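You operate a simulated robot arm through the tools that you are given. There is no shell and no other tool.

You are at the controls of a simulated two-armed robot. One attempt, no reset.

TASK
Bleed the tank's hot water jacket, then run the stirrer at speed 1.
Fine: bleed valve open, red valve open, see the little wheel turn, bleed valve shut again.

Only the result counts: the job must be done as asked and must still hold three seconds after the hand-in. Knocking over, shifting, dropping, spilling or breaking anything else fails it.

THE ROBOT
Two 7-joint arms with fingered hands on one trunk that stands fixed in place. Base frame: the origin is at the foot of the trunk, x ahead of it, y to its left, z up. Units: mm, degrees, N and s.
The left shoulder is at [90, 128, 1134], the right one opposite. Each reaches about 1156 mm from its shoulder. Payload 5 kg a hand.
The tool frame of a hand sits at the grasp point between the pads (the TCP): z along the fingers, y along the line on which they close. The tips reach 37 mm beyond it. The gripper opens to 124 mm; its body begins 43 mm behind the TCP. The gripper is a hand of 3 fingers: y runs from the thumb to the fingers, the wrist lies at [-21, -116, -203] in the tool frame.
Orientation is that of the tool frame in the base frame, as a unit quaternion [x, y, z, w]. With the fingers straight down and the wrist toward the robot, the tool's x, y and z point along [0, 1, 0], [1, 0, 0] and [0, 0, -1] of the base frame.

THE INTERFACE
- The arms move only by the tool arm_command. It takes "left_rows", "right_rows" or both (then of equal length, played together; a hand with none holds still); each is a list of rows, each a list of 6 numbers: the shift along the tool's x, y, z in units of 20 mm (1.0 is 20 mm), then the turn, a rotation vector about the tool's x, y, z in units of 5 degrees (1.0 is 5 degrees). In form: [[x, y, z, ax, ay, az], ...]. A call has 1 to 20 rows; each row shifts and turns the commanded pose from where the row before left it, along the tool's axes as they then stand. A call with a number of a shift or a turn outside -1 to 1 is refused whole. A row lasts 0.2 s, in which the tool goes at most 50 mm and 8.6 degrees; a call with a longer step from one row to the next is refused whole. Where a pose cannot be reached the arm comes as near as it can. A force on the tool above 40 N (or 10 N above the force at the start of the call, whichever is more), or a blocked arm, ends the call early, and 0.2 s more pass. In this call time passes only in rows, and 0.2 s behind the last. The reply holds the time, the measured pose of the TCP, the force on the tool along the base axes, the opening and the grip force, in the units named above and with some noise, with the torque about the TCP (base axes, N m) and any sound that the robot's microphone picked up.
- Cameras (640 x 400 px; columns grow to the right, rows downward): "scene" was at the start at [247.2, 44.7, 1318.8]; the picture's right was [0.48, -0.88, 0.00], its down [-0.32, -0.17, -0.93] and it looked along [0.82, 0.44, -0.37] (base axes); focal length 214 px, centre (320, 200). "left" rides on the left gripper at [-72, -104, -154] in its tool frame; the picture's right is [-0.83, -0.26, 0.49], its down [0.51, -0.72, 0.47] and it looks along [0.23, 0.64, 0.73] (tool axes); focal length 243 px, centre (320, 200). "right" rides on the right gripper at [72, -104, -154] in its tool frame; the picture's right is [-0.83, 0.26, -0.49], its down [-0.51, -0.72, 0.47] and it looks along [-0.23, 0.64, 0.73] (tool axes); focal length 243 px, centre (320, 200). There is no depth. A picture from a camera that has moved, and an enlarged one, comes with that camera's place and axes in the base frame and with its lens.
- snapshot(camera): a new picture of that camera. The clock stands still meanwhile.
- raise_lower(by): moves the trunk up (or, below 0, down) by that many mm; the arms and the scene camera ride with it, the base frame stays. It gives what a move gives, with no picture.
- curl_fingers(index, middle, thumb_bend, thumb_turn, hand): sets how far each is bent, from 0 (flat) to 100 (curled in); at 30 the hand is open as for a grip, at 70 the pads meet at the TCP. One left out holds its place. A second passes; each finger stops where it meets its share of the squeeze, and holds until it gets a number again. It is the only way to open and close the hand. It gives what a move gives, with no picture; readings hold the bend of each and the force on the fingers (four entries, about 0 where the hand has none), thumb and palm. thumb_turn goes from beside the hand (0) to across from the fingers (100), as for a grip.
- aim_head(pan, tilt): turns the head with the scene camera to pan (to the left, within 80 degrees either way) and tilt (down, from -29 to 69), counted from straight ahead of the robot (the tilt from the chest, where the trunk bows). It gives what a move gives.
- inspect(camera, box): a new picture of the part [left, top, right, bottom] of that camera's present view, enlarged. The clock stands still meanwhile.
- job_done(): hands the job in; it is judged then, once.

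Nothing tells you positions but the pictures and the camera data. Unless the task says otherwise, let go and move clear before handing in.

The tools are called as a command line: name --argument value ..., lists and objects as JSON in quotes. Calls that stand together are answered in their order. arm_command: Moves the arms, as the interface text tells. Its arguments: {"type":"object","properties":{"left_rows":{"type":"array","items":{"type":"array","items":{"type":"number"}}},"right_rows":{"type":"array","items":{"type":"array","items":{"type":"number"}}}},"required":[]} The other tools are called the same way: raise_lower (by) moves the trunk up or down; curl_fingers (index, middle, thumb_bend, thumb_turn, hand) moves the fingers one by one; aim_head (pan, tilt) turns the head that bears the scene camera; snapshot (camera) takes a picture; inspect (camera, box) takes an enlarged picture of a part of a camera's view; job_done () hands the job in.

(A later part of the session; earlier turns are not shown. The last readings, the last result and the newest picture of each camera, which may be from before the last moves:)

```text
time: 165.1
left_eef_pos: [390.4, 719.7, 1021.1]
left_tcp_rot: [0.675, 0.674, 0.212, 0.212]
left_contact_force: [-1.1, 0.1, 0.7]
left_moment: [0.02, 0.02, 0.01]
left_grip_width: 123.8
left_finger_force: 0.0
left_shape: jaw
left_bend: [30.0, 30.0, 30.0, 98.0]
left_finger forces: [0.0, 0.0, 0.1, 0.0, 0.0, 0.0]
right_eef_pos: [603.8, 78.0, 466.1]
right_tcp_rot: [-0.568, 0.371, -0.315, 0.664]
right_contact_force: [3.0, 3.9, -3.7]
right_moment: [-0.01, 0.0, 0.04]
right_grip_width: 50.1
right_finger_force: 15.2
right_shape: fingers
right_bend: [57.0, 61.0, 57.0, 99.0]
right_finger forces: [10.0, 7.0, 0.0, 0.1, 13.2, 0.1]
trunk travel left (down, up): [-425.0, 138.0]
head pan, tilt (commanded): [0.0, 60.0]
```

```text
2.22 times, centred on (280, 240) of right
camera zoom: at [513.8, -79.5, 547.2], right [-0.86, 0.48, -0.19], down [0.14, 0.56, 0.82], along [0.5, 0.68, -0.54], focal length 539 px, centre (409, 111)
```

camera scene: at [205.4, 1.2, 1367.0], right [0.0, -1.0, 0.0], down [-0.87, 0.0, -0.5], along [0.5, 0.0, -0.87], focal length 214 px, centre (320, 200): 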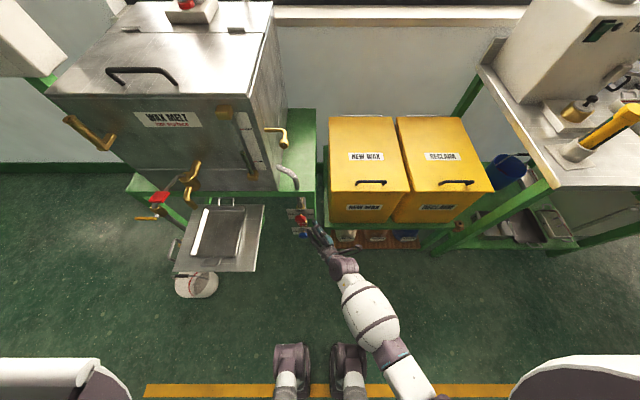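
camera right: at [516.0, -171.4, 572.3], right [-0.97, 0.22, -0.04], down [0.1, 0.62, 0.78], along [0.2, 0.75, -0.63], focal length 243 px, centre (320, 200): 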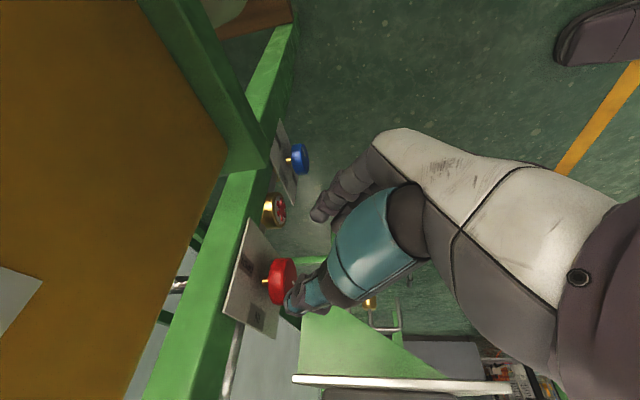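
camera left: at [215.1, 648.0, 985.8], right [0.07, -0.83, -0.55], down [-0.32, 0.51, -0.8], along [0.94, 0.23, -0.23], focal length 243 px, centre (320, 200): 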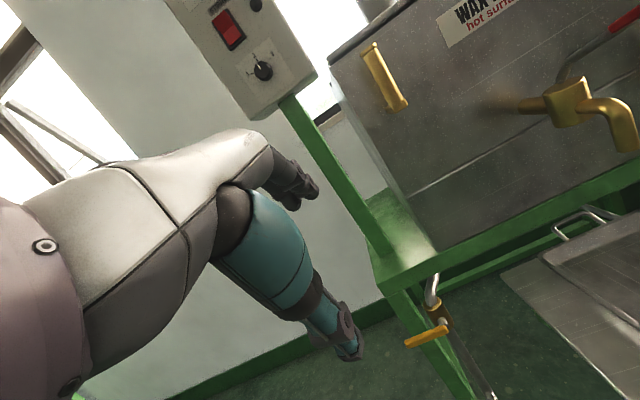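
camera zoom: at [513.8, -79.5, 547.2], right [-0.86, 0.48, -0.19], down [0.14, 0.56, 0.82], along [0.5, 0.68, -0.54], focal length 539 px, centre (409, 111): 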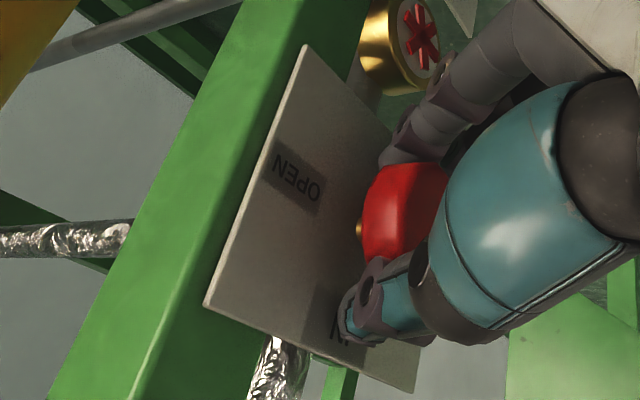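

All three fingers hold the red knob firmly. Now a small clockwise twist as a test.

arm_command --right_rows '[[0.008, 0.058, -0.005, 0.5264, -0.003, 0.8504], [0.008, 0.058, -0.005, 0.5264, -0.003, 0.8504], [0.008, 0.058, -0.005, 0.5264, -0.003, 0.8504]]'

inspect --camera "scene" --box '[280, 200, 340, 250]'

```text
time: 165.9
left_eef_pos: [389.6, 720.9, 1020.1]
left_tcp_rot: [0.675, 0.675, 0.212, 0.212]
left_contact_force: [0.6, 0.8, 0.0]
left_moment: [0.01, 0.01, 0.03]
left_grip_width: 123.6
left_finger_force: 0.0
left_shape: jaw
left_bend: [30.0, 30.0, 30.0, 98.0]
left_finger forces: [0.0, 0.1, 0.1, 0.0, 0.0, 0.0]
right_eef_pos: [605.2, 80.1, 462.0]
right_tcp_rot: [-0.477, 0.408, -0.264, 0.733]
right_contact_force: [-0.9, 2.8, -3.0]
right_moment: [0.03, -0.02, 0.05]
right_grip_width: 49.9
right_finger_force: 15.2
right_shape: fingers
right_bend: [57.0, 61.0, 57.0, 99.0]
right_finger forces: [9.5, 6.7, 0.0, 0.0, 13.8, 0.0]
trunk travel left (down, up): [-425.0, 138.0]
head pan, tilt (commanded): [0.0, 60.0]
```

```text
8.00 times, centred on (310, 225) of scene
camera zoom: at [206.1, 2.0, 1366.9], right [0.0, -1.0, 0.0], down [-0.87, 0.0, -0.5], along [0.5, 0.0, -0.87], focal length 1716 px, centre (400, 0)
```

zoom: 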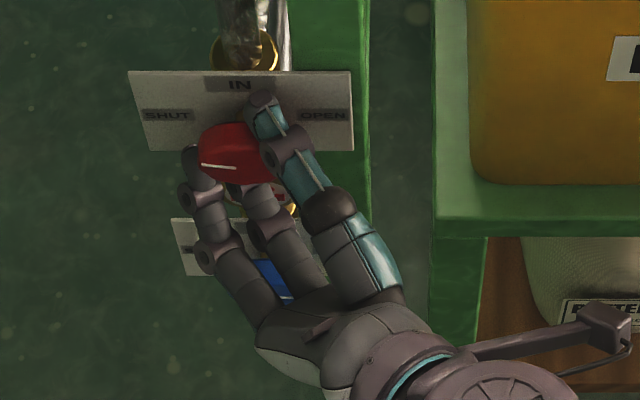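

The pointer follows and torque is small. Continuing the stroke.

arm_command --right_rows '[[0.008, 0.058, -0.005, 0.5264, -0.003, 0.8504], [0.008, 0.058, -0.005, 0.5264, -0.003, 0.8504], [0.008, 0.058, -0.005, 0.5264, -0.003, 0.8504], [0.008, 0.058, -0.005, 0.5264, -0.003, 0.8504], [0.008, 0.058, -0.005, 0.5264, -0.003, 0.8504], [0.008, 0.058, -0.005, 0.5264, -0.003, 0.8504], [0.008, 0.058, -0.005, 0.5264, -0.003, 0.8504], [0.008, 0.058, -0.005, 0.5264, -0.003, 0.8504]]'

inspect --camera "scene" --box '[280, 200, 340, 250]'

```text
time: 167.7
left_eef_pos: [389.1, 722.0, 1021.0]
left_tcp_rot: [0.674, 0.674, 0.213, 0.213]
left_contact_force: [-0.3, -0.6, 0.0]
left_moment: [0.01, -0.01, -0.01]
left_grip_width: 123.7
left_finger_force: 0.0
left_shape: jaw
left_bend: [30.0, 30.0, 30.0, 98.0]
left_finger forces: [0.0, 0.0, 0.0, 0.1, 0.1, 0.0]
right_eef_pos: [606.4, 85.2, 455.9]
right_tcp_rot: [-0.196, 0.474, -0.109, 0.851]
right_contact_force: [0.4, 11.9, 8.6]
right_moment: [-0.14, -0.16, 0.4]
right_grip_width: 49.2
right_finger_force: 15.2
right_shape: fingers
right_bend: [58.0, 61.0, 57.0, 100.0]
right_finger forces: [8.5, 11.0, 0.0, 0.1, 10.9, 0.1]
trunk travel left (down, up): [-425.0, 138.0]
head pan, tilt (commanded): [0.0, 60.0]
```

```text
8.00 times, centred on (310, 225) of scene
camera zoom: at [205.1, 1.3, 1367.1], right [0.0, -1.0, 0.0], down [-0.87, 0.0, -0.5], along [0.5, 0.0, -0.87], focal length 1716 px, centre (400, 0)
```

zoom: 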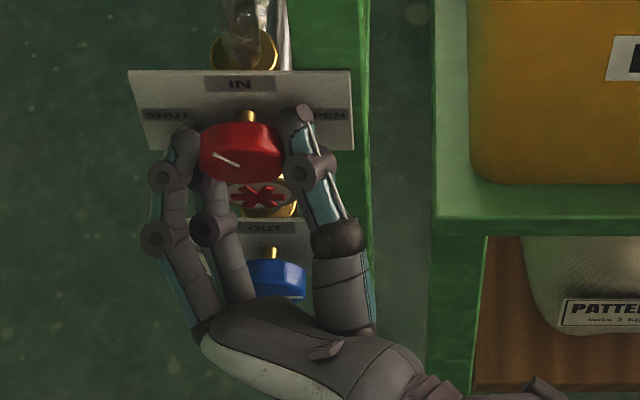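

The knob has turned about 50°. Continuing another 35°.

arm_command --right_rows '[[0.008, 0.058, -0.005, 0.5264, -0.003, 0.8504], [0.008, 0.058, -0.005, 0.5264, -0.003, 0.8504], [0.008, 0.058, -0.005, 0.5264, -0.003, 0.8504], [0.008, 0.058, -0.005, 0.5264, -0.003, 0.8504], [0.008, 0.058, -0.005, 0.5264, -0.003, 0.8504], [0.008, 0.058, -0.005, 0.5264, -0.003, 0.8504], [0.008, 0.058, -0.005, 0.5264, -0.003, 0.8504]]'

inspect --camera "scene" --box '[280, 200, 340, 250]'

```text
time: 169.3
left_eef_pos: [390.0, 719.5, 1022.7]
left_tcp_rot: [0.674, 0.675, 0.213, 0.212]
left_contact_force: [-0.6, -0.9, 0.7]
left_moment: [0.0, 0.02, 0.01]
left_grip_width: 123.8
left_finger_force: 0.1
left_shape: jaw
left_bend: [30.0, 30.0, 30.0, 98.0]
left_finger forces: [0.0, 0.1, 0.0, 0.1, 0.0, 0.1]
right_eef_pos: [588.8, 81.0, 495.7]
right_tcp_rot: [0.069, 0.486, 0.039, 0.871]
right_contact_force: [0.0, 1.6, 1.6]
right_moment: [0.06, -0.01, -0.01]
right_grip_width: 20.2
right_finger_force: 0.8
right_shape: fingers
right_bend: [65.0, 66.0, 66.0, 100.0]
right_finger forces: [1.3, 0.0, 0.1, 0.1, 0.0, 0.0]
right hand out of reach, approached as far as the arm can: row 3, 4, 5, 6, 7
trunk travel left (down, up): [-425.0, 138.0]
head pan, tilt (commanded): [0.0, 60.0]
```

```text
8.00 times, centred on (310, 225) of scene
camera zoom: at [206.2, 0.4, 1366.8], right [0.0, -1.0, 0.0], down [-0.87, 0.0, -0.5], along [0.5, 0.0, -0.87], focal length 1716 px, centre (400, 0)
```

zoom: 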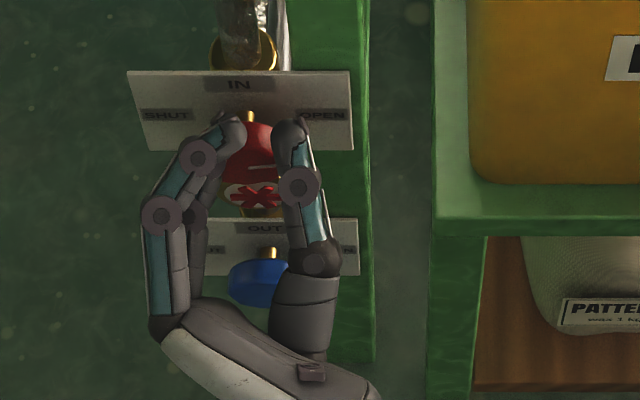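

The arm ran out of reach near the end and the fingers slipped off, but the pointer seems to have gone to the right. I open the hand, withdraw and look.

curl_fingers --hand "right" --index 46 --middle 46 --thumb_bend 46

arm_command --right_rows '[[0, 0, -0.9, 0, 0, 0], [0, 0, -0.9, 0, 0, 0], [0, 0, -0.9, 0, 0, 0], [0, 0, -0.9, 0, 0, 0]]'

inspect --camera "scene" --box '[280, 200, 340, 250]'

```text
time: 170.3
left_eef_pos: [388.7, 720.5, 1021.2]
left_tcp_rot: [0.674, 0.675, 0.213, 0.212]
left_contact_force: [0.4, 0.2, 0.1]
left_moment: [-0.02, -0.01, 0.01]
left_grip_width: 123.8
left_finger_force: 0.0
left_shape: jaw
left_bend: [30.0, 30.0, 30.0, 98.0]
left_finger forces: [0.0, 0.0, 0.0, 0.0, 0.0, 0.0]
right_eef_pos: [590.0, 81.5, 496.3]
right_tcp_rot: [0.069, 0.485, 0.039, 0.871]
right_contact_force: [-0.9, 0.0, -0.3]
right_moment: [-0.03, -0.01, -0.02]
right_grip_width: 79.4
right_finger_force: 0.1
right_shape: fingers
right_bend: [46.0, 46.0, 46.0, 98.0]
right_finger forces: [0.0, 0.0, 0.0, 0.0, 0.1, 0.0]
trunk travel left (down, up): [-425.0, 138.0]
head pan, tilt (commanded): [0.0, 60.0]
```

```text
time: 171.3
left_eef_pos: [390.5, 719.7, 1020.8]
left_tcp_rot: [0.674, 0.674, 0.213, 0.213]
left_contact_force: [-0.3, 0.4, -0.3]
left_moment: [0.03, 0.0, -0.02]
left_grip_width: 123.7
left_finger_force: 0.0
left_shape: jaw
left_bend: [30.0, 30.0, 30.0, 98.0]
left_finger forces: [0.0, 0.1, 0.2, 0.0, 0.0, 0.2]
right_eef_pos: [523.6, 81.5, 473.7]
right_tcp_rot: [0.068, 0.485, 0.039, 0.871]
right_contact_force: [0.5, -0.7, 0.8]
right_moment: [-0.01, 0.01, 0.0]
right_grip_width: 79.5
right_finger_force: 0.0
right_shape: fingers
right_bend: [46.0, 46.0, 46.0, 98.0]
right_finger forces: [0.0, 0.0, 0.0, 0.0, 0.0, 0.0]
right hand out of reach, approached as far as the arm can: row 1, 2, 3, 4
trunk travel left (down, up): [-425.0, 138.0]
head pan, tilt (commanded): [0.0, 60.0]
```

```text
8.00 times, centred on (310, 225) of scene
camera zoom: at [206.1, 0.7, 1366.9], right [0.0, -1.0, 0.0], down [-0.87, 0.0, -0.5], along [0.5, 0.0, -0.87], focal length 1716 px, centre (400, 0)
```

zoom: 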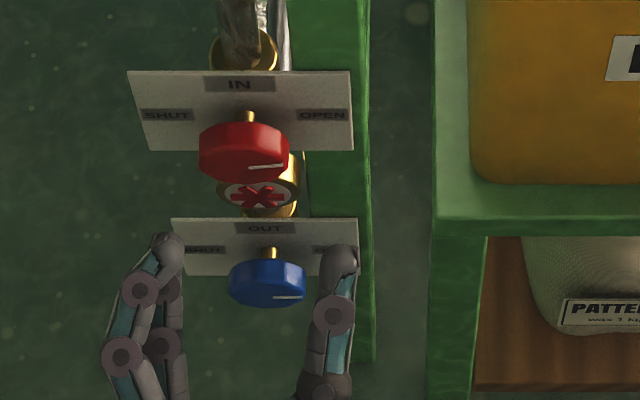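

The red pointer now points right to OPEN, like the blue one. I check the little wheel at two moments to see whether it turns.

inspect --camera "scene" --box '[295, 210, 325, 235]'

arm_command --right_rows '[[0, 0, -0.3, 0, 0, 0]]'

inspect --camera "scene" --box '[295, 210, 325, 235]'

arm_command --right_rows '[[0, 0, -0.3, 0, 0, 0], [0, 0, 0, 0, 0, 0]]'

inspect --camera "scene" --box '[295, 210, 325, 235]'

```text
16.00 times, centred on (310, 222) of scene
camera zoom: at [206.1, 0.7, 1366.9], right [0.0, -1.0, 0.0], down [-0.87, 0.0, -0.5], along [0.5, 0.0, -0.87], focal length 3432 px, centre (480, -160)
```

zoom: 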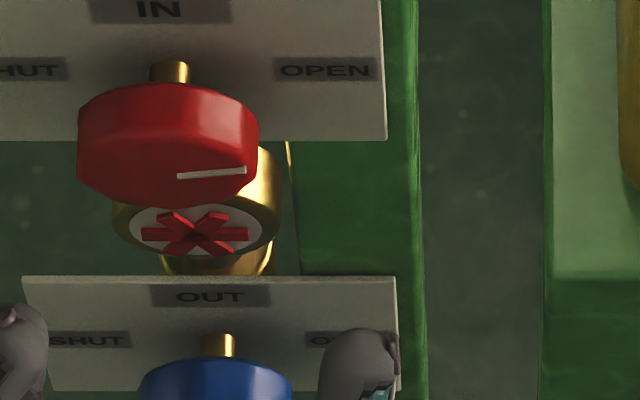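

```text
time: 171.7
left_eef_pos: [389.3, 721.0, 1022.1]
left_tcp_rot: [0.674, 0.674, 0.213, 0.214]
left_contact_force: [0.4, -0.5, 0.3]
left_moment: [0.0, -0.01, 0.0]
left_grip_width: 123.6
left_finger_force: 0.1
left_shape: jaw
left_bend: [30.0, 30.0, 30.0, 98.0]
left_finger forces: [0.1, 0.0, 0.1, 0.0, 0.0, 0.0]
right_eef_pos: [518.6, 83.5, 472.9]
right_tcp_rot: [0.068, 0.486, 0.039, 0.871]
right_contact_force: [-0.8, 0.1, 0.2]
right_moment: [0.02, 0.02, 0.01]
right_grip_width: 79.5
right_finger_force: 0.1
right_shape: fingers
right_bend: [46.0, 46.0, 46.0, 98.0]
right_finger forces: [0.0, 0.1, 0.0, 0.0, 0.1, 0.0]
trunk travel left (down, up): [-425.0, 138.0]
head pan, tilt (commanded): [0.0, 60.0]
```

```text
16.00 times, centred on (310, 222) of scene
camera zoom: at [206.1, 0.7, 1366.9], right [0.0, -1.0, 0.0], down [-0.87, 0.0, -0.5], along [0.5, 0.0, -0.87], focal length 3432 px, centre (480, -160)
```

zoom: 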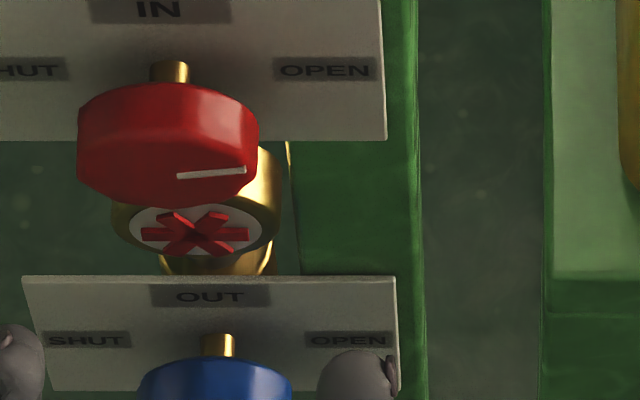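

```text
time: 172.3
left_eef_pos: [389.0, 719.8, 1022.4]
left_tcp_rot: [0.674, 0.675, 0.213, 0.213]
left_contact_force: [-0.8, 0.4, 0.6]
left_moment: [0.01, 0.0, 0.02]
left_grip_width: 123.5
left_finger_force: 0.1
left_shape: jaw
left_bend: [30.0, 30.0, 30.0, 98.0]
left_finger forces: [0.1, 0.1, 0.0, 0.0, 0.0, 0.0]
right_eef_pos: [512.7, 82.7, 470.5]
right_tcp_rot: [0.068, 0.485, 0.039, 0.871]
right_contact_force: [-0.1, 0.6, 0.7]
right_moment: [0.01, 0.0, -0.02]
right_grip_width: 79.7
right_finger_force: 0.2
right_shape: fingers
right_bend: [46.0, 46.0, 46.0, 98.0]
right_finger forces: [0.0, 0.0, 0.0, 0.0, 0.1, 0.0]
right hand out of reach, approached as far as the arm can: row 1
trunk travel left (down, up): [-425.0, 138.0]
head pan, tilt (commanded): [0.0, 60.0]
```

```text
16.00 times, centred on (310, 222) of scene
camera zoom: at [206.0, 0.6, 1366.9], right [0.0, -1.0, 0.0], down [-0.87, 0.0, -0.5], along [0.5, 0.0, -0.87], focal length 3432 px, centre (480, -160)
```

zoom: 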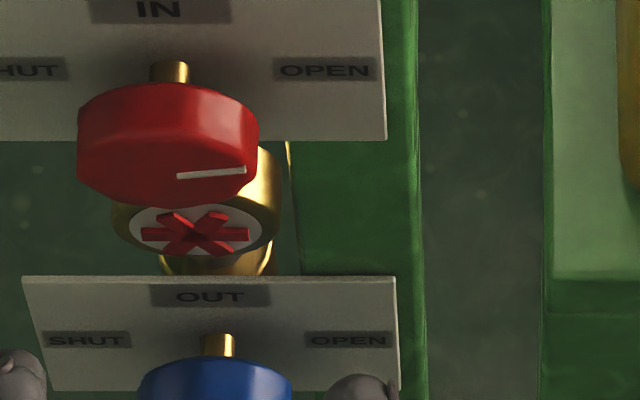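

The wheel is still. I compare the red pointer with the blue one (known open) to see whether red is fully open.

inspect --camera "scene" --box '[295, 225, 331, 250]'

inspect --camera "scene" --box '[255, 105, 305, 160]'

inspect --camera "scene" --box '[120, 180, 220, 310]'

snapshot --camera "left"

```text
16.00 times, centred on (313, 238) of scene
camera zoom: at [206.0, 0.6, 1366.9], right [0.0, -1.0, 0.0], down [-0.87, 0.0, -0.5], along [0.5, 0.0, -0.87], focal length 3432 px, centre (432, -400)
```

zoom: 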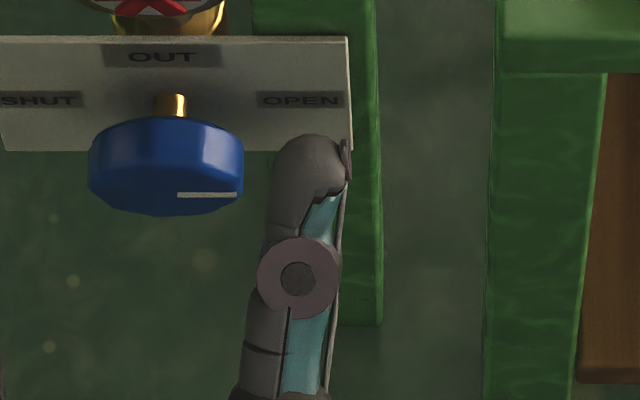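

```text
7.27 times, centred on (280, 132) of scene
camera zoom: at [206.0, 0.6, 1366.9], right [0.0, -1.0, 0.0], down [-0.87, 0.0, -0.5], along [0.5, 0.0, -0.87], focal length 1560 px, centre (611, 691)
```

zoom: 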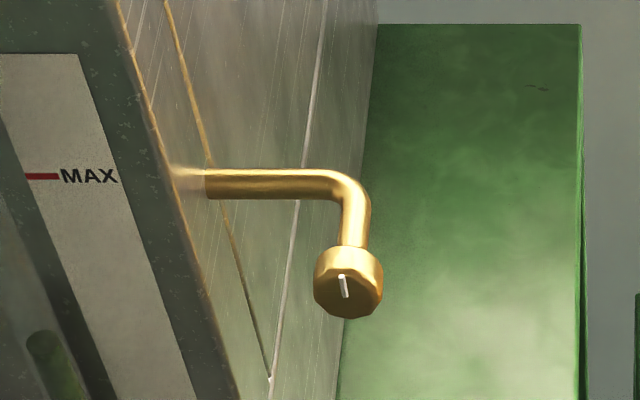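

```text
3.08 times, centred on (170, 245) of scene
camera zoom: at [206.0, 0.6, 1366.9], right [0.0, -1.0, 0.0], down [-0.87, 0.0, -0.5], along [0.5, 0.0, -0.87], focal length 660 px, centre (782, 62)
```

zoom: 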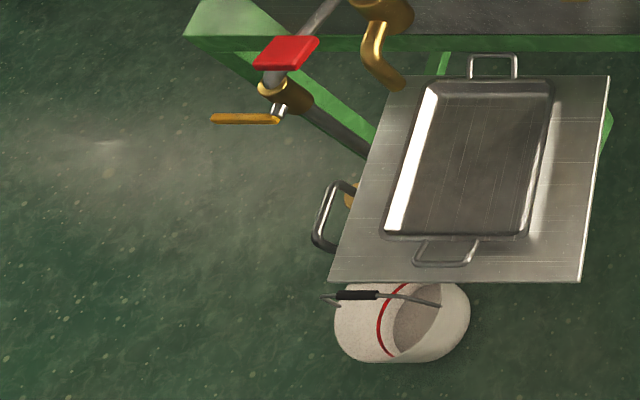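

```text
taken
camera left: at [215.3, 647.8, 1086.0], right [0.07, -0.83, -0.55], down [-0.32, 0.51, -0.8], along [0.94, 0.23, -0.23], focal length 243 px, centre (320, 200)
```

left: 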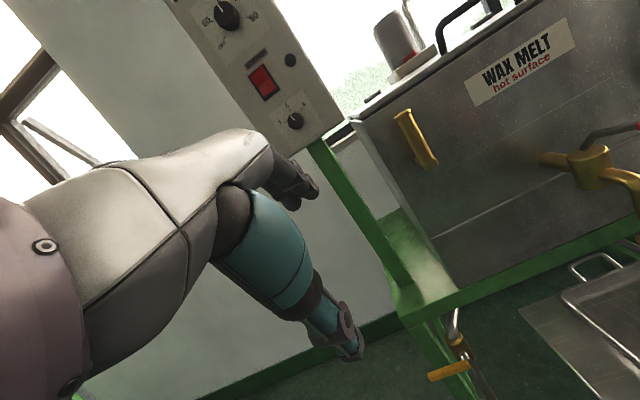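

Blue points exactly horizontal while red is about 12° short of full OPEN; the brass cock is exactly vertical. I'll regrip the red knob from a middle angle and turn the last bit.

arm_command --right_rows '[[0, 0, 0, -0.614, 0.006, -0.996], [0, 0, 0, -0.614, 0.006, -0.996], [0, 0, 0, -0.614, 0.006, -0.996], [0, 0, 0, -0.614, 0.006, -0.996], [0, 0, 0, -0.614, 0.006, -0.996], [0, 0, 0, -0.614, 0.006, -0.996], [0, 0, 0, -0.614, 0.006, -0.996], [0, 0, 0, -0.614, 0.006, -0.996], [0, 0, 0, -0.614, 0.006, -0.996]]'

inspect --camera "scene" --box '[270, 195, 350, 265]'

inspect --camera "scene" --box '[295, 210, 325, 235]'

```text
time: 174.3
left_eef_pos: [388.6, 720.5, 1021.7]
left_tcp_rot: [0.674, 0.675, 0.213, 0.212]
left_contact_force: [-1.0, 0.4, 0.3]
left_moment: [0.0, 0.01, -0.01]
left_grip_width: 123.6
left_finger_force: 0.2
left_shape: jaw
left_bend: [30.0, 30.0, 30.0, 98.0]
left_finger forces: [0.0, 0.0, 0.1, 0.1, 0.0, 0.0]
right_eef_pos: [511.8, 83.9, 470.6]
right_tcp_rot: [-0.325, 0.454, -0.182, 0.81]
right_contact_force: [-0.2, 0.4, 0.0]
right_moment: [-0.01, 0.0, 0.0]
right_grip_width: 79.7
right_finger_force: 0.0
right_shape: fingers
right_bend: [46.0, 46.0, 46.0, 98.0]
right_finger forces: [0.0, 0.1, 0.0, 0.0, 0.0, 0.0]
trunk travel left (down, up): [-425.0, 138.0]
head pan, tilt (commanded): [0.0, 60.0]
```

```text
5.71 times, centred on (310, 230) of scene
camera zoom: at [205.6, 0.4, 1366.9], right [0.0, -1.0, 0.0], down [-0.87, 0.0, -0.5], along [0.5, 0.0, -0.87], focal length 1226 px, centre (377, 29)
```

zoom: 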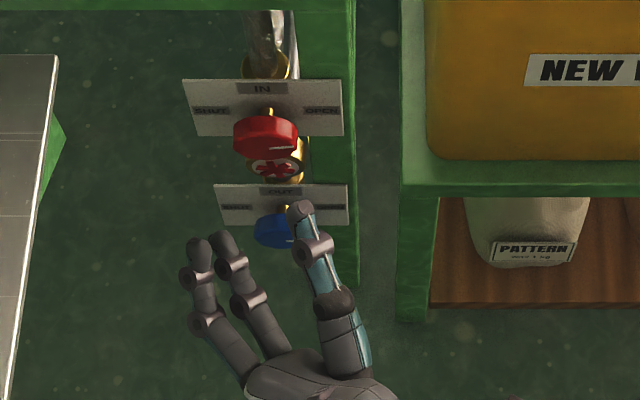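

```text
16.00 times, centred on (310, 222) of scene
camera zoom: at [205.6, 0.4, 1366.9], right [0.0, -1.0, 0.0], down [-0.87, 0.0, -0.5], along [0.5, 0.0, -0.87], focal length 3432 px, centre (480, -160)
```

zoom: 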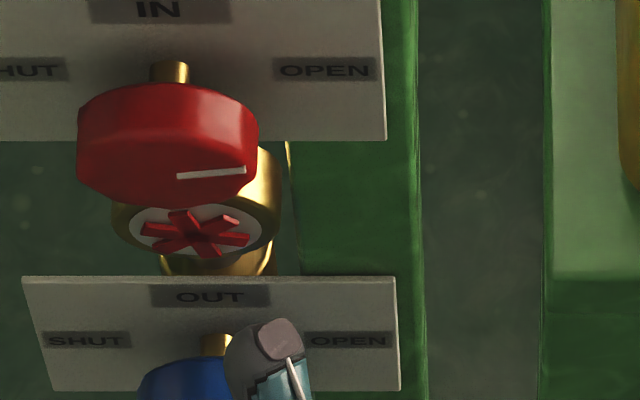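

The star wheel has moved compared with before: it seems to be starting to turn. I watch it over a few more moments.

arm_command --right_rows '[[0, 0, 0, 0, 0, 0]]'

inspect --camera "scene" --box '[295, 210, 325, 235]'

arm_command --right_rows '[[0, 0, 0, 0, 0, 0], [0, 0, 0, 0, 0, 0], [0, 0, 0, 0, 0, 0]]'

inspect --camera "scene" --box '[295, 210, 325, 235]'

```text
time: 174.7
left_eef_pos: [388.9, 720.0, 1020.6]
left_tcp_rot: [0.674, 0.675, 0.212, 0.212]
left_contact_force: [0.5, -0.4, -0.4]
left_moment: [-0.02, 0.01, -0.01]
left_grip_width: 124.0
left_finger_force: 0.0
left_shape: jaw
left_bend: [30.0, 30.0, 30.0, 98.0]
left_finger forces: [0.0, 0.1, 0.0, 0.0, 0.1, 0.0]
right_eef_pos: [511.9, 82.2, 469.8]
right_tcp_rot: [-0.324, 0.455, -0.181, 0.81]
right_contact_force: [-0.7, 0.1, -0.5]
right_moment: [0.01, -0.03, -0.02]
right_grip_width: 79.7
right_finger_force: 0.1
right_shape: fingers
right_bend: [46.0, 46.0, 46.0, 98.0]
right_finger forces: [0.2, 0.1, 0.1, 0.0, 0.1, 0.1]
trunk travel left (down, up): [-425.0, 138.0]
head pan, tilt (commanded): [0.0, 60.0]
```

```text
16.00 times, centred on (310, 222) of scene
camera zoom: at [205.7, 0.4, 1366.9], right [0.0, -1.0, 0.0], down [-0.87, 0.0, -0.5], along [0.5, 0.0, -0.87], focal length 3432 px, centre (480, -160)
```

zoom: 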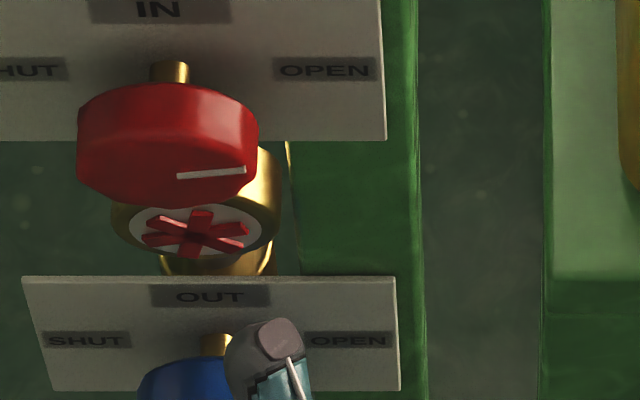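

```text
time: 175.5
left_eef_pos: [389.9, 718.3, 1022.0]
left_tcp_rot: [0.675, 0.674, 0.212, 0.212]
left_contact_force: [0.3, -1.6, -0.1]
left_moment: [0.02, 0.03, 0.01]
left_grip_width: 123.3
left_finger_force: 0.1
left_shape: jaw
left_bend: [30.0, 30.0, 30.0, 98.0]
left_finger forces: [0.0, 0.0, 0.1, 0.1, 0.0, 0.0]
right_eef_pos: [511.7, 82.9, 471.1]
right_tcp_rot: [-0.325, 0.454, -0.181, 0.81]
right_contact_force: [-0.1, -0.4, 0.6]
right_moment: [0.0, 0.0, -0.03]
right_grip_width: 79.9
right_finger_force: 0.1
right_shape: fingers
right_bend: [46.0, 46.0, 46.0, 98.0]
right_finger forces: [0.0, 0.0, 0.0, 0.1, 0.1, 0.0]
trunk travel left (down, up): [-425.0, 138.0]
head pan, tilt (commanded): [0.0, 60.0]
```

```text
16.00 times, centred on (310, 222) of scene
camera zoom: at [205.8, 0.5, 1366.9], right [0.0, -1.0, 0.0], down [-0.87, 0.0, -0.5], along [0.5, 0.0, -0.87], focal length 3432 px, centre (480, -160)
```

zoom: 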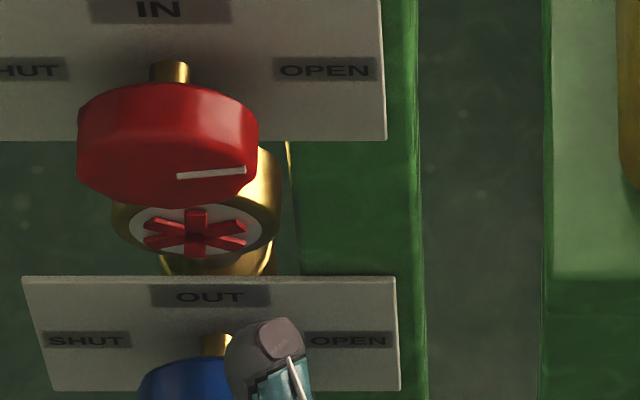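

The wheel turns steadily now: water is flowing and the jacket is being bled. Before shutting the bleed I give the red knob its last few degrees to full OPEN, approaching from a middle angle.

arm_command --right_rows '[[0.98, 0.15, 0.19, 0, 0, 0], [0.98, 0.15, 0.19, 0, 0, 0], [0.98, 0.15, 0.19, 0, 0, 0]]'

inspect --camera "scene" --box '[270, 195, 350, 265]'

inspect --camera "right" --box '[200, 130, 360, 330]'

```text
time: 176.3
left_eef_pos: [390.2, 719.9, 1020.6]
left_tcp_rot: [0.675, 0.674, 0.212, 0.213]
left_contact_force: [0.0, 0.4, 0.1]
left_moment: [-0.01, -0.04, 0.02]
left_grip_width: 123.9
left_finger_force: 0.0
left_shape: jaw
left_bend: [30.0, 30.0, 30.0, 98.0]
left_finger forces: [0.0, 0.0, 0.0, 0.0, 0.0, 0.1]
right_eef_pos: [550.9, 59.5, 431.6]
right_tcp_rot: [-0.324, 0.455, -0.181, 0.809]
right_contact_force: [-1.2, -0.4, 0.0]
right_moment: [-0.01, -0.03, -0.04]
right_grip_width: 79.7
right_finger_force: 0.1
right_shape: fingers
right_bend: [46.0, 46.0, 46.0, 98.0]
right_finger forces: [0.0, 0.0, 0.1, 0.1, 0.0, 0.0]
trunk travel left (down, up): [-425.0, 138.0]
head pan, tilt (commanded): [0.0, 60.0]
```

```text
5.71 times, centred on (310, 230) of scene
camera zoom: at [206.5, 0.4, 1366.8], right [0.0, -1.0, 0.0], down [-0.87, 0.0, -0.5], along [0.5, 0.0, -0.87], focal length 1226 px, centre (377, 29)
```

zoom: 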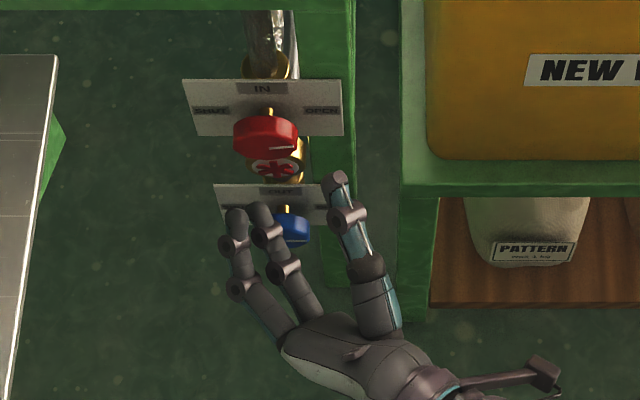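

```text
2.00 times, centred on (280, 230) of right
camera zoom: at [459.7, -115.2, 400.7], right [-0.85, 0.5, 0.15], down [0.14, -0.05, 0.99], along [0.5, 0.86, -0.02], focal length 485 px, centre (400, 140)
```

zoom: 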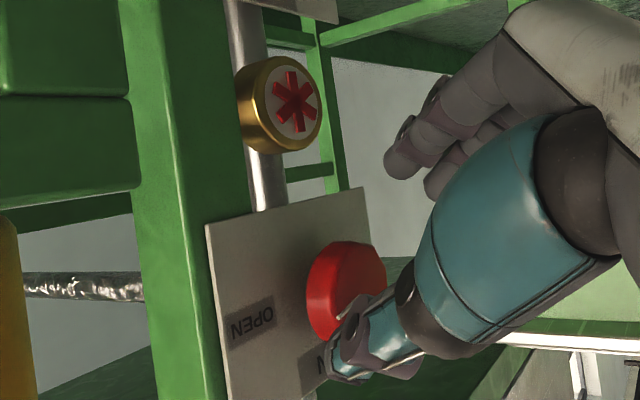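

arm_command --right_rows '[[0, 0, 0.8, 0, 0, 0], [0, 0, 0.8, 0, 0, 0], [0, 0, 0.8, 0, 0, 0], [0, 0, 0.75, 0, 0, 0]]'

inspect --camera "scene" --box '[280, 200, 340, 250]'

```text
time: 177.3
left_eef_pos: [388.6, 718.8, 1020.8]
left_tcp_rot: [0.674, 0.675, 0.213, 0.212]
left_contact_force: [-0.8, -0.9, -0.6]
left_moment: [-0.01, 0.01, 0.01]
left_grip_width: 123.9
left_finger_force: 0.0
left_shape: jaw
left_bend: [30.0, 30.0, 30.0, 98.0]
left_finger forces: [0.0, 0.0, 0.1, 0.0, 0.0, 0.0]
right_eef_pos: [605.8, 80.8, 455.8]
right_tcp_rot: [-0.325, 0.454, -0.181, 0.81]
right_contact_force: [0.0, 0.4, -1.2]
right_moment: [0.0, 0.0, -0.01]
right_grip_width: 79.7
right_finger_force: 0.1
right_shape: fingers
right_bend: [46.0, 46.0, 46.0, 98.0]
right_finger forces: [0.1, 0.0, 0.0, 0.0, 0.0, 0.0]
trunk travel left (down, up): [-425.0, 138.0]
head pan, tilt (commanded): [0.0, 60.0]
```

```text
8.00 times, centred on (310, 225) of scene
camera zoom: at [206.0, 0.6, 1366.9], right [0.0, -1.0, 0.0], down [-0.87, 0.0, -0.5], along [0.5, 0.0, -0.87], focal length 1716 px, centre (400, 0)
```

zoom: 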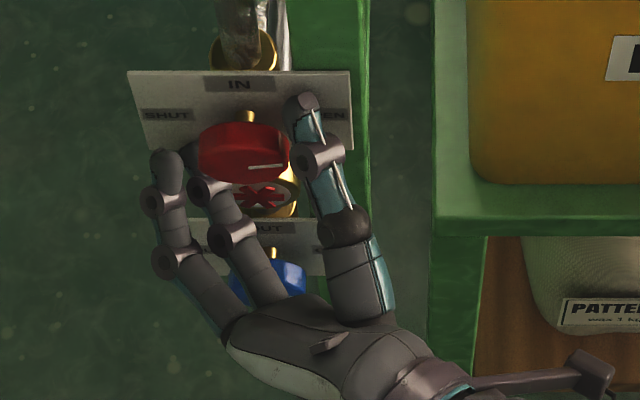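

curl_fingers --hand "right" --index 66 --middle 66 --thumb_bend 66

arm_command --right_rows '[[0.003, 0.065, 0, 0.5222, -0.002, 0.853], [0.003, 0.065, 0, 0.5222, -0.002, 0.853], [0.003, 0.065, 0, 0.5222, -0.002, 0.853]]'

inspect --camera "scene" --box '[295, 205, 325, 235]'

```text
time: 178.3
left_eef_pos: [389.2, 719.3, 1021.6]
left_tcp_rot: [0.674, 0.674, 0.212, 0.213]
left_contact_force: [-0.3, 0.7, -0.9]
left_moment: [0.01, 0.0, 0.0]
left_grip_width: 124.0
left_finger_force: 0.1
left_shape: jaw
left_bend: [30.0, 30.0, 30.0, 98.0]
left_finger forces: [0.0, 0.0, 0.0, 0.0, 0.0, 0.1]
right_eef_pos: [606.0, 80.5, 456.0]
right_tcp_rot: [-0.324, 0.454, -0.181, 0.81]
right_contact_force: [4.2, -0.3, 0.5]
right_moment: [0.03, -0.09, -0.1]
right_grip_width: 47.9
right_finger_force: 14.4
right_shape: fingers
right_bend: [59.0, 61.0, 56.0, 99.0]
right_finger forces: [7.0, 6.5, 0.0, 0.1, 14.9, 0.1]
trunk travel left (down, up): [-425.0, 138.0]
head pan, tilt (commanded): [0.0, 60.0]
```

```text
time: 179.1
left_eef_pos: [389.9, 720.1, 1021.0]
left_tcp_rot: [0.674, 0.674, 0.213, 0.213]
left_contact_force: [-0.5, 0.4, -0.9]
left_moment: [0.04, -0.01, -0.01]
left_grip_width: 123.8
left_finger_force: 0.1
left_shape: jaw
left_bend: [30.0, 30.0, 30.0, 98.0]
left_finger forces: [0.0, 0.0, 0.0, 0.0, 0.0, 0.0]
right_eef_pos: [605.6, 84.1, 453.9]
right_tcp_rot: [-0.216, 0.473, -0.12, 0.846]
right_contact_force: [5.9, 4.1, 2.1]
right_moment: [-0.26, 0.0, 0.12]
right_grip_width: 47.8
right_finger_force: 14.8
right_shape: fingers
right_bend: [60.0, 61.0, 56.0, 100.0]
right_finger forces: [7.0, 8.1, 0.1, 0.1, 13.8, 0.1]
trunk travel left (down, up): [-425.0, 138.0]
head pan, tilt (commanded): [0.0, 60.0]
```

```text
13.33 times, centred on (310, 220) of scene
camera zoom: at [206.3, 0.9, 1366.9], right [0.0, -1.0, 0.0], down [-0.87, 0.0, -0.5], along [0.5, 0.0, -0.87], focal length 2860 px, centre (453, -67)
```

zoom: 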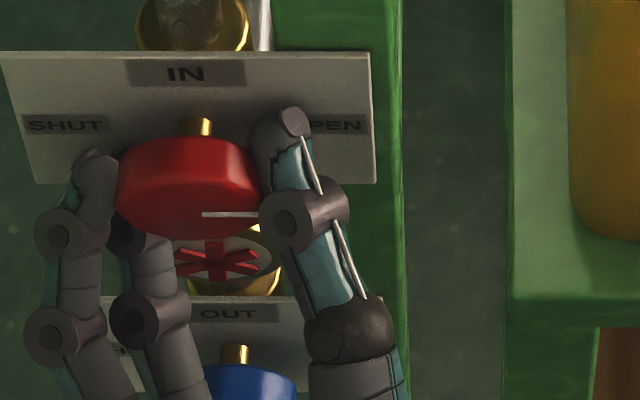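

The red pointer is exactly horizontal at OPEN and the stop is felt. I open the fingers and withdraw.

curl_fingers --hand "right" --index 46 --middle 46 --thumb_bend 46

arm_command --right_rows '[[0, 0, -0.8, 0, 0, 0], [0, 0, -0.8, 0, 0, 0], [0, 0, -0.8, 0, 0, 0], [0, 0, -0.8, 0, 0, 0], [0, 0, -0.8, 0, 0, 0]]'

inspect --camera "scene" --box '[295, 205, 325, 235]'

snapshot --camera "scene"

```text
time: 180.1
left_eef_pos: [390.1, 720.0, 1022.1]
left_tcp_rot: [0.674, 0.675, 0.213, 0.213]
left_contact_force: [0.2, -1.1, 1.3]
left_moment: [0.02, -0.02, 0.0]
left_grip_width: 123.9
left_finger_force: 0.0
left_shape: jaw
left_bend: [30.0, 30.0, 30.0, 98.0]
left_finger forces: [0.1, 0.0, 0.0, 0.1, 0.1, 0.0]
right_eef_pos: [605.2, 84.4, 452.5]
right_tcp_rot: [-0.217, 0.473, -0.121, 0.845]
right_contact_force: [-0.4, -0.2, -0.2]
right_moment: [0.0, 0.03, 0.01]
right_grip_width: 79.6
right_finger_force: 0.0
right_shape: fingers
right_bend: [46.0, 46.0, 46.0, 98.0]
right_finger forces: [0.1, 0.0, 0.1, 0.1, 0.1, 0.0]
trunk travel left (down, up): [-425.0, 138.0]
head pan, tilt (commanded): [0.0, 60.0]
```

```text
time: 181.3
left_eef_pos: [389.0, 720.0, 1021.8]
left_tcp_rot: [0.674, 0.675, 0.213, 0.212]
left_contact_force: [-1.0, -0.4, -0.4]
left_moment: [0.0, 0.0, 0.0]
left_grip_width: 123.7
left_finger_force: 0.0
left_shape: jaw
left_bend: [30.0, 30.0, 30.0, 98.0]
left_finger forces: [0.1, 0.1, 0.0, 0.1, 0.0, 0.0]
right_eef_pos: [537.1, 62.8, 415.3]
right_tcp_rot: [-0.217, 0.473, -0.121, 0.845]
right_contact_force: [0.6, -0.3, 0.5]
right_moment: [0.02, 0.01, 0.03]
right_grip_width: 79.6
right_finger_force: 0.1
right_shape: fingers
right_bend: [46.0, 46.0, 46.0, 98.0]
right_finger forces: [0.1, 0.0, 0.1, 0.0, 0.0, 0.1]
trunk travel left (down, up): [-425.0, 138.0]
head pan, tilt (commanded): [0.0, 60.0]
```

```text
13.33 times, centred on (310, 220) of scene
camera zoom: at [205.6, 0.4, 1367.0], right [0.0, -1.0, 0.0], down [-0.87, 0.0, -0.5], along [0.5, 0.0, -0.87], focal length 2860 px, centre (453, -67)
```

zoom: 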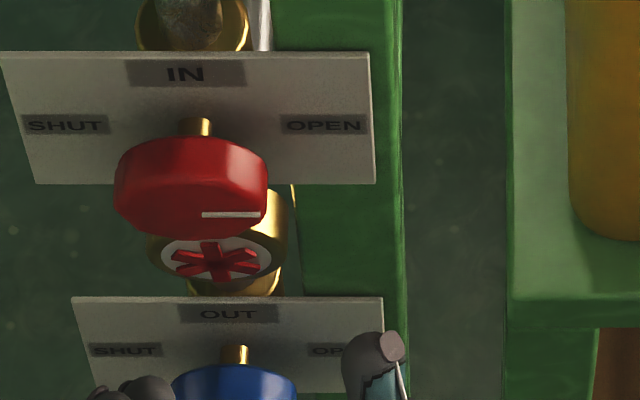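

```text
taken
camera scene: at [205.6, 0.4, 1367.0], right [0.0, -1.0, 0.0], down [-0.87, 0.0, -0.5], along [0.5, 0.0, -0.87], focal length 214 px, centre (320, 200)
```

scene: 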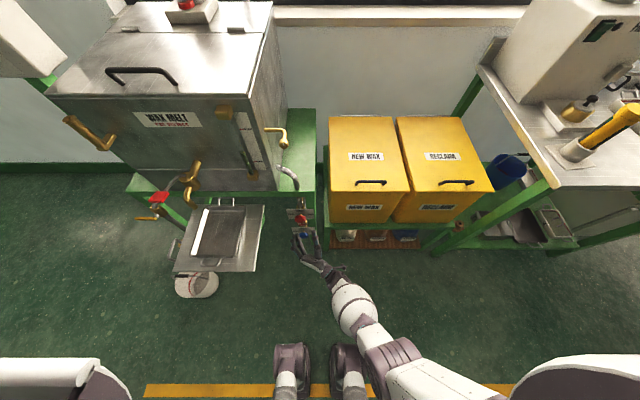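

Red is fully open and the wheel keeps turning. Next: shut the bleed again. I raise the hand in front, then unwind the swing so it can approach the brass cock.

arm_command --right_rows '[[-0.9, -0.52, 0.3, 0, 0, 0], [-0.9, -0.52, 0.355, 0, 0, 0], [-0.9, -0.52, 0.355, 0, 0, 0], [-0.9, -0.52, 0.355, 0, 0, 0], [-0.9, -0.52, 0.355, 0, 0, 0], [-0.9, -0.52, 0.355, 0, 0, 0], [-0.9, -0.52, 0.355, 0, 0, 0], [-0.9, -0.52, 0.355, 0, 0, 0], [-0.9, -0.52, 0.355, 0, 0, 0]]'

arm_command --right_rows '[[0, 0, 0, -0.614, 0.006, -0.996], [0, 0, 0, -0.614, 0.006, -0.996], [0, 0, 0, -0.614, 0.006, -0.996], [0, 0, 0, -0.614, 0.006, -0.996], [0, 0, 0, -0.614, 0.006, -0.996], [0, 0, 0, -0.614, 0.006, -0.996], [0, 0, 0, -0.614, 0.006, -0.996], [0, 0, 0, -0.614, 0.006, -0.996]]'

snapshot --camera "scene"

```text
time: 183.3
left_eef_pos: [388.9, 719.1, 1021.3]
left_tcp_rot: [0.674, 0.675, 0.212, 0.213]
left_contact_force: [0.0, -0.4, 0.7]
left_moment: [0.02, -0.03, 0.01]
left_grip_width: 123.7
left_finger_force: 0.0
left_shape: jaw
left_bend: [30.0, 30.0, 30.0, 98.0]
left_finger forces: [0.0, 0.1, 0.0, 0.1, 0.0, 0.0]
right_eef_pos: [508.0, 64.3, 613.3]
right_tcp_rot: [-0.216, 0.474, -0.12, 0.845]
right_contact_force: [-0.4, -1.1, 0.2]
right_moment: [-0.02, 0.04, 0.02]
right_grip_width: 79.7
right_finger_force: 0.0
right_shape: fingers
right_bend: [46.0, 46.0, 46.0, 98.0]
right_finger forces: [0.1, 0.1, 0.1, 0.0, 0.0, 0.1]
trunk travel left (down, up): [-425.0, 138.0]
head pan, tilt (commanded): [0.0, 60.0]
```

```text
time: 185.1
left_eef_pos: [389.4, 720.0, 1020.3]
left_tcp_rot: [0.674, 0.674, 0.212, 0.213]
left_contact_force: [-0.1, 0.9, 0.2]
left_moment: [0.0, -0.02, -0.02]
left_grip_width: 123.9
left_finger_force: 0.1
left_shape: jaw
left_bend: [30.0, 30.0, 30.0, 98.0]
left_finger forces: [0.0, 0.0, 0.0, 0.1, 0.0, 0.0]
right_eef_pos: [506.9, 63.8, 609.9]
right_tcp_rot: [-0.536, 0.388, -0.298, 0.688]
right_contact_force: [0.0, 0.3, 0.2]
right_moment: [-0.02, -0.02, -0.04]
right_grip_width: 79.7
right_finger_force: 0.0
right_shape: fingers
right_bend: [46.0, 46.0, 46.0, 98.0]
right_finger forces: [0.0, 0.0, 0.0, 0.1, 0.1, 0.0]
trunk travel left (down, up): [-425.0, 138.0]
head pan, tilt (commanded): [0.0, 60.0]
```

```text
taken
camera scene: at [206.0, 0.7, 1366.9], right [0.0, -1.0, 0.0], down [-0.87, 0.0, -0.5], along [0.5, 0.0, -0.87], focal length 214 px, centre (320, 200)
```

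scene: 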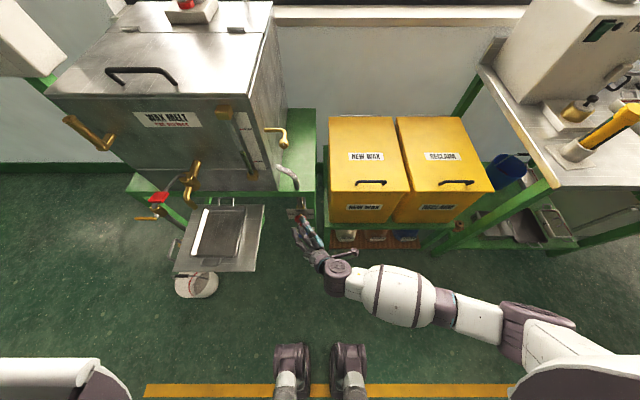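

The elbow is out to the right now, a comfortable posture. I raise the trunk 50 mm and bring the hand up to the cock's height, well in front of it.

raise_lower --by 50

arm_command --right_rows '[[-0.198, -0.894, 0.115, 0, 0, 0], [-0.198, -0.894, 0.115, 0, 0, 0], [-0.198, -0.894, 0.115, 0, 0, 0], [-0.198, -0.894, 0.115, 0, 0, 0], [-0.198, -0.894, 0.115, 0, 0, 0], [-0.198, -0.894, 0.115, 0, 0, 0], [-0.198, -0.894, 0.115, 0, 0, 0], [-0.198, -0.894, 0.115, 0, 0, 0], [-0.198, -0.894, 0.115, 0, 0, 0], [-0.198, -0.894, 0.115, 0, 0, 0], [-0.198, -0.894, 0.115, 0, 0, 0], [-0.198, -0.894, 0.115, 0, 0, 0]]'

aim_head --pan 10 --tilt 40

snapshot --camera "scene"

```text
time: 186.0
left_eef_pos: [389.5, 720.9, 1071.3]
left_tcp_rot: [0.674, 0.674, 0.213, 0.213]
left_contact_force: [0.2, -0.5, 0.0]
left_moment: [0.0, -0.03, 0.03]
left_grip_width: 123.8
left_finger_force: 0.0
left_shape: jaw
left_bend: [30.0, 30.0, 30.0, 98.0]
left_finger forces: [0.0, 0.0, 0.1, 0.0, 0.0, 0.0]
right_eef_pos: [506.0, 63.9, 660.5]
right_tcp_rot: [-0.535, 0.389, -0.298, 0.688]
right_contact_force: [0.5, 0.3, -1.0]
right_moment: [-0.05, -0.03, 0.0]
right_grip_width: 79.8
right_finger_force: 0.1
right_shape: fingers
right_bend: [46.0, 46.0, 46.0, 98.0]
right_finger forces: [0.1, 0.1, 0.0, 0.0, 0.1, 0.0]
trunk travel left (down, up): [-475.0, 88.0]
head pan, tilt (commanded): [0.0, 60.0]
```

```text
time: 188.6
left_eef_pos: [390.0, 718.6, 1071.4]
left_tcp_rot: [0.675, 0.674, 0.212, 0.212]
left_contact_force: [0.0, -0.5, -0.2]
left_moment: [-0.01, 0.04, 0.01]
left_grip_width: 123.7
left_finger_force: 0.2
left_shape: jaw
left_bend: [30.0, 30.0, 30.0, 98.0]
left_finger forces: [0.0, 0.0, 0.0, 0.0, 0.0, 0.0]
right_eef_pos: [507.3, 62.7, 884.2]
right_tcp_rot: [-0.535, 0.388, -0.298, 0.689]
right_contact_force: [0.3, -0.1, -0.6]
right_moment: [0.01, 0.01, 0.01]
right_grip_width: 79.8
right_finger_force: 0.0
right_shape: fingers
right_bend: [46.0, 46.0, 46.0, 98.0]
right_finger forces: [0.0, 0.0, 0.0, 0.0, 0.0, 0.0]
trunk travel left (down, up): [-475.0, 88.0]
head pan, tilt (commanded): [0.0, 60.0]
```

```text
time: 189.5
left_eef_pos: [388.6, 720.0, 1071.7]
left_tcp_rot: [0.674, 0.675, 0.213, 0.212]
left_contact_force: [-0.1, 0.0, 0.6]
left_moment: [-0.02, 0.02, -0.05]
left_grip_width: 124.1
left_finger_force: 0.1
left_shape: jaw
left_bend: [30.0, 30.0, 30.0, 98.0]
left_finger forces: [0.0, 0.1, 0.0, 0.1, 0.1, 0.0]
right_eef_pos: [506.6, 61.4, 884.1]
right_tcp_rot: [-0.534, 0.389, -0.298, 0.689]
right_contact_force: [1.5, 0.4, 0.2]
right_moment: [0.02, -0.01, 0.01]
right_grip_width: 79.8
right_finger_force: 0.1
right_shape: fingers
right_bend: [46.0, 46.0, 46.0, 98.0]
right_finger forces: [0.0, 0.0, 0.0, 0.1, 0.0, 0.1]
trunk travel left (down, up): [-475.0, 88.0]
head pan, tilt (commanded): [10.0, 40.0]
```

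```text
taken
camera scene: at [200.0, 15.2, 1453.1], right [0.17, -0.98, 0.0], down [-0.63, -0.11, -0.77], along [0.75, 0.13, -0.64], focal length 214 px, centre (320, 200)
```

scene: 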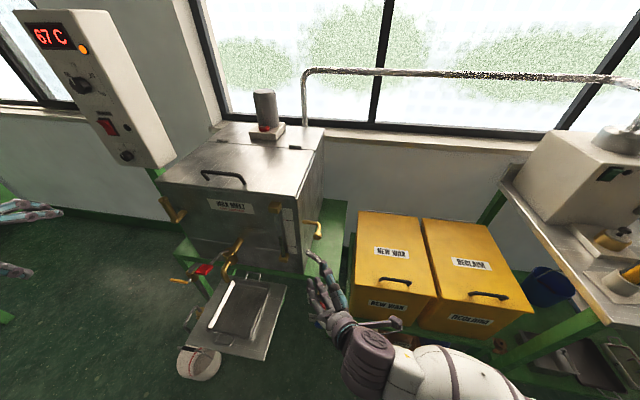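

All fine. I narrow the grip, move closer in front of the cock, and test the counter-clockwise swing in the air first.

curl_fingers --hand "right" --index 54 --middle 54 --thumb_bend 54

arm_command --right_rows '[[0.2, -0.46, 0.85, 0, 0, 0], [0.2, -0.46, 0.85, 0, 0, 0], [0.2, -0.46, 0.85, 0, 0, 0], [0, 0, 0, -0.5214, 0.006, -0.8532], [0, 0, 0, -0.5214, 0.006, -0.8532], [0, 0, 0, -0.5214, 0.006, -0.8532], [0, 0, 0, -0.5214, 0.006, -0.8532], [0, 0, 0, -0.5214, 0.006, -0.8532], [0, 0, 0, -0.5214, 0.006, -0.8532], [0, 0, 0, -0.5214, 0.006, -0.8532], [0, 0, 0, -0.5214, 0.006, -0.8532]]'

snapshot --camera "scene"

```text
time: 190.5
left_eef_pos: [389.3, 719.0, 1072.0]
left_tcp_rot: [0.675, 0.674, 0.212, 0.213]
left_contact_force: [0.4, 0.3, 0.6]
left_moment: [0.01, -0.02, -0.03]
left_grip_width: 123.9
left_finger_force: 0.1
left_shape: jaw
left_bend: [30.0, 30.0, 30.0, 98.0]
left_finger forces: [0.1, 0.0, 0.1, 0.0, 0.0, 0.0]
right_eef_pos: [508.2, 63.0, 884.2]
right_tcp_rot: [-0.535, 0.388, -0.298, 0.689]
right_contact_force: [0.7, -0.3, 1.0]
right_moment: [0.01, -0.03, 0.0]
right_grip_width: 56.2
right_finger_force: 0.1
right_shape: fingers
right_bend: [54.0, 54.0, 54.0, 98.0]
right_finger forces: [0.0, 0.0, 0.0, 0.0, 0.0, 0.0]
trunk travel left (down, up): [-475.0, 88.0]
head pan, tilt (commanded): [10.0, 40.0]
```

```text
time: 192.9
left_eef_pos: [389.7, 720.3, 1071.1]
left_tcp_rot: [0.674, 0.675, 0.213, 0.212]
left_contact_force: [0.2, -0.2, 0.5]
left_moment: [-0.01, -0.01, -0.01]
left_grip_width: 123.9
left_finger_force: 0.1
left_shape: jaw
left_bend: [30.0, 30.0, 30.0, 98.0]
left_finger forces: [0.0, 0.0, 0.0, 0.0, 0.0, 0.1]
right_eef_pos: [556.8, 72.6, 913.3]
right_tcp_rot: [0.738, -0.263, 0.414, -0.463]
right_contact_force: [-0.1, 0.5, -0.1]
right_moment: [0.02, -0.02, -0.02]
right_grip_width: 55.7
right_finger_force: 0.1
right_shape: fingers
right_bend: [54.0, 54.0, 54.0, 98.0]
right_finger forces: [0.0, 0.0, 0.0, 0.0, 0.0, 0.0]
trunk travel left (down, up): [-475.0, 88.0]
head pan, tilt (commanded): [10.0, 40.0]
```

```text
taken
camera scene: at [200.2, 15.9, 1453.1], right [0.17, -0.98, 0.0], down [-0.63, -0.11, -0.77], along [0.75, 0.13, -0.64], focal length 214 px, centre (320, 200)
```

scene: 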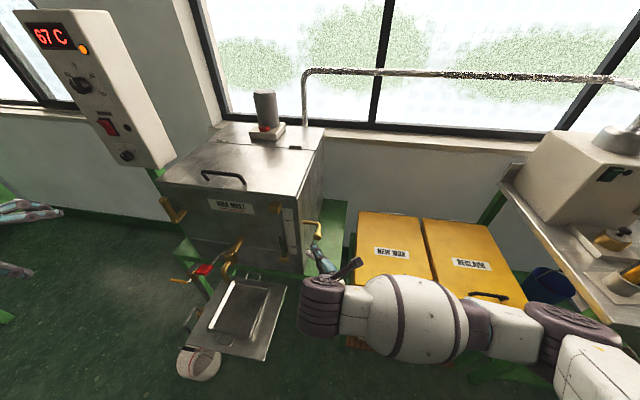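

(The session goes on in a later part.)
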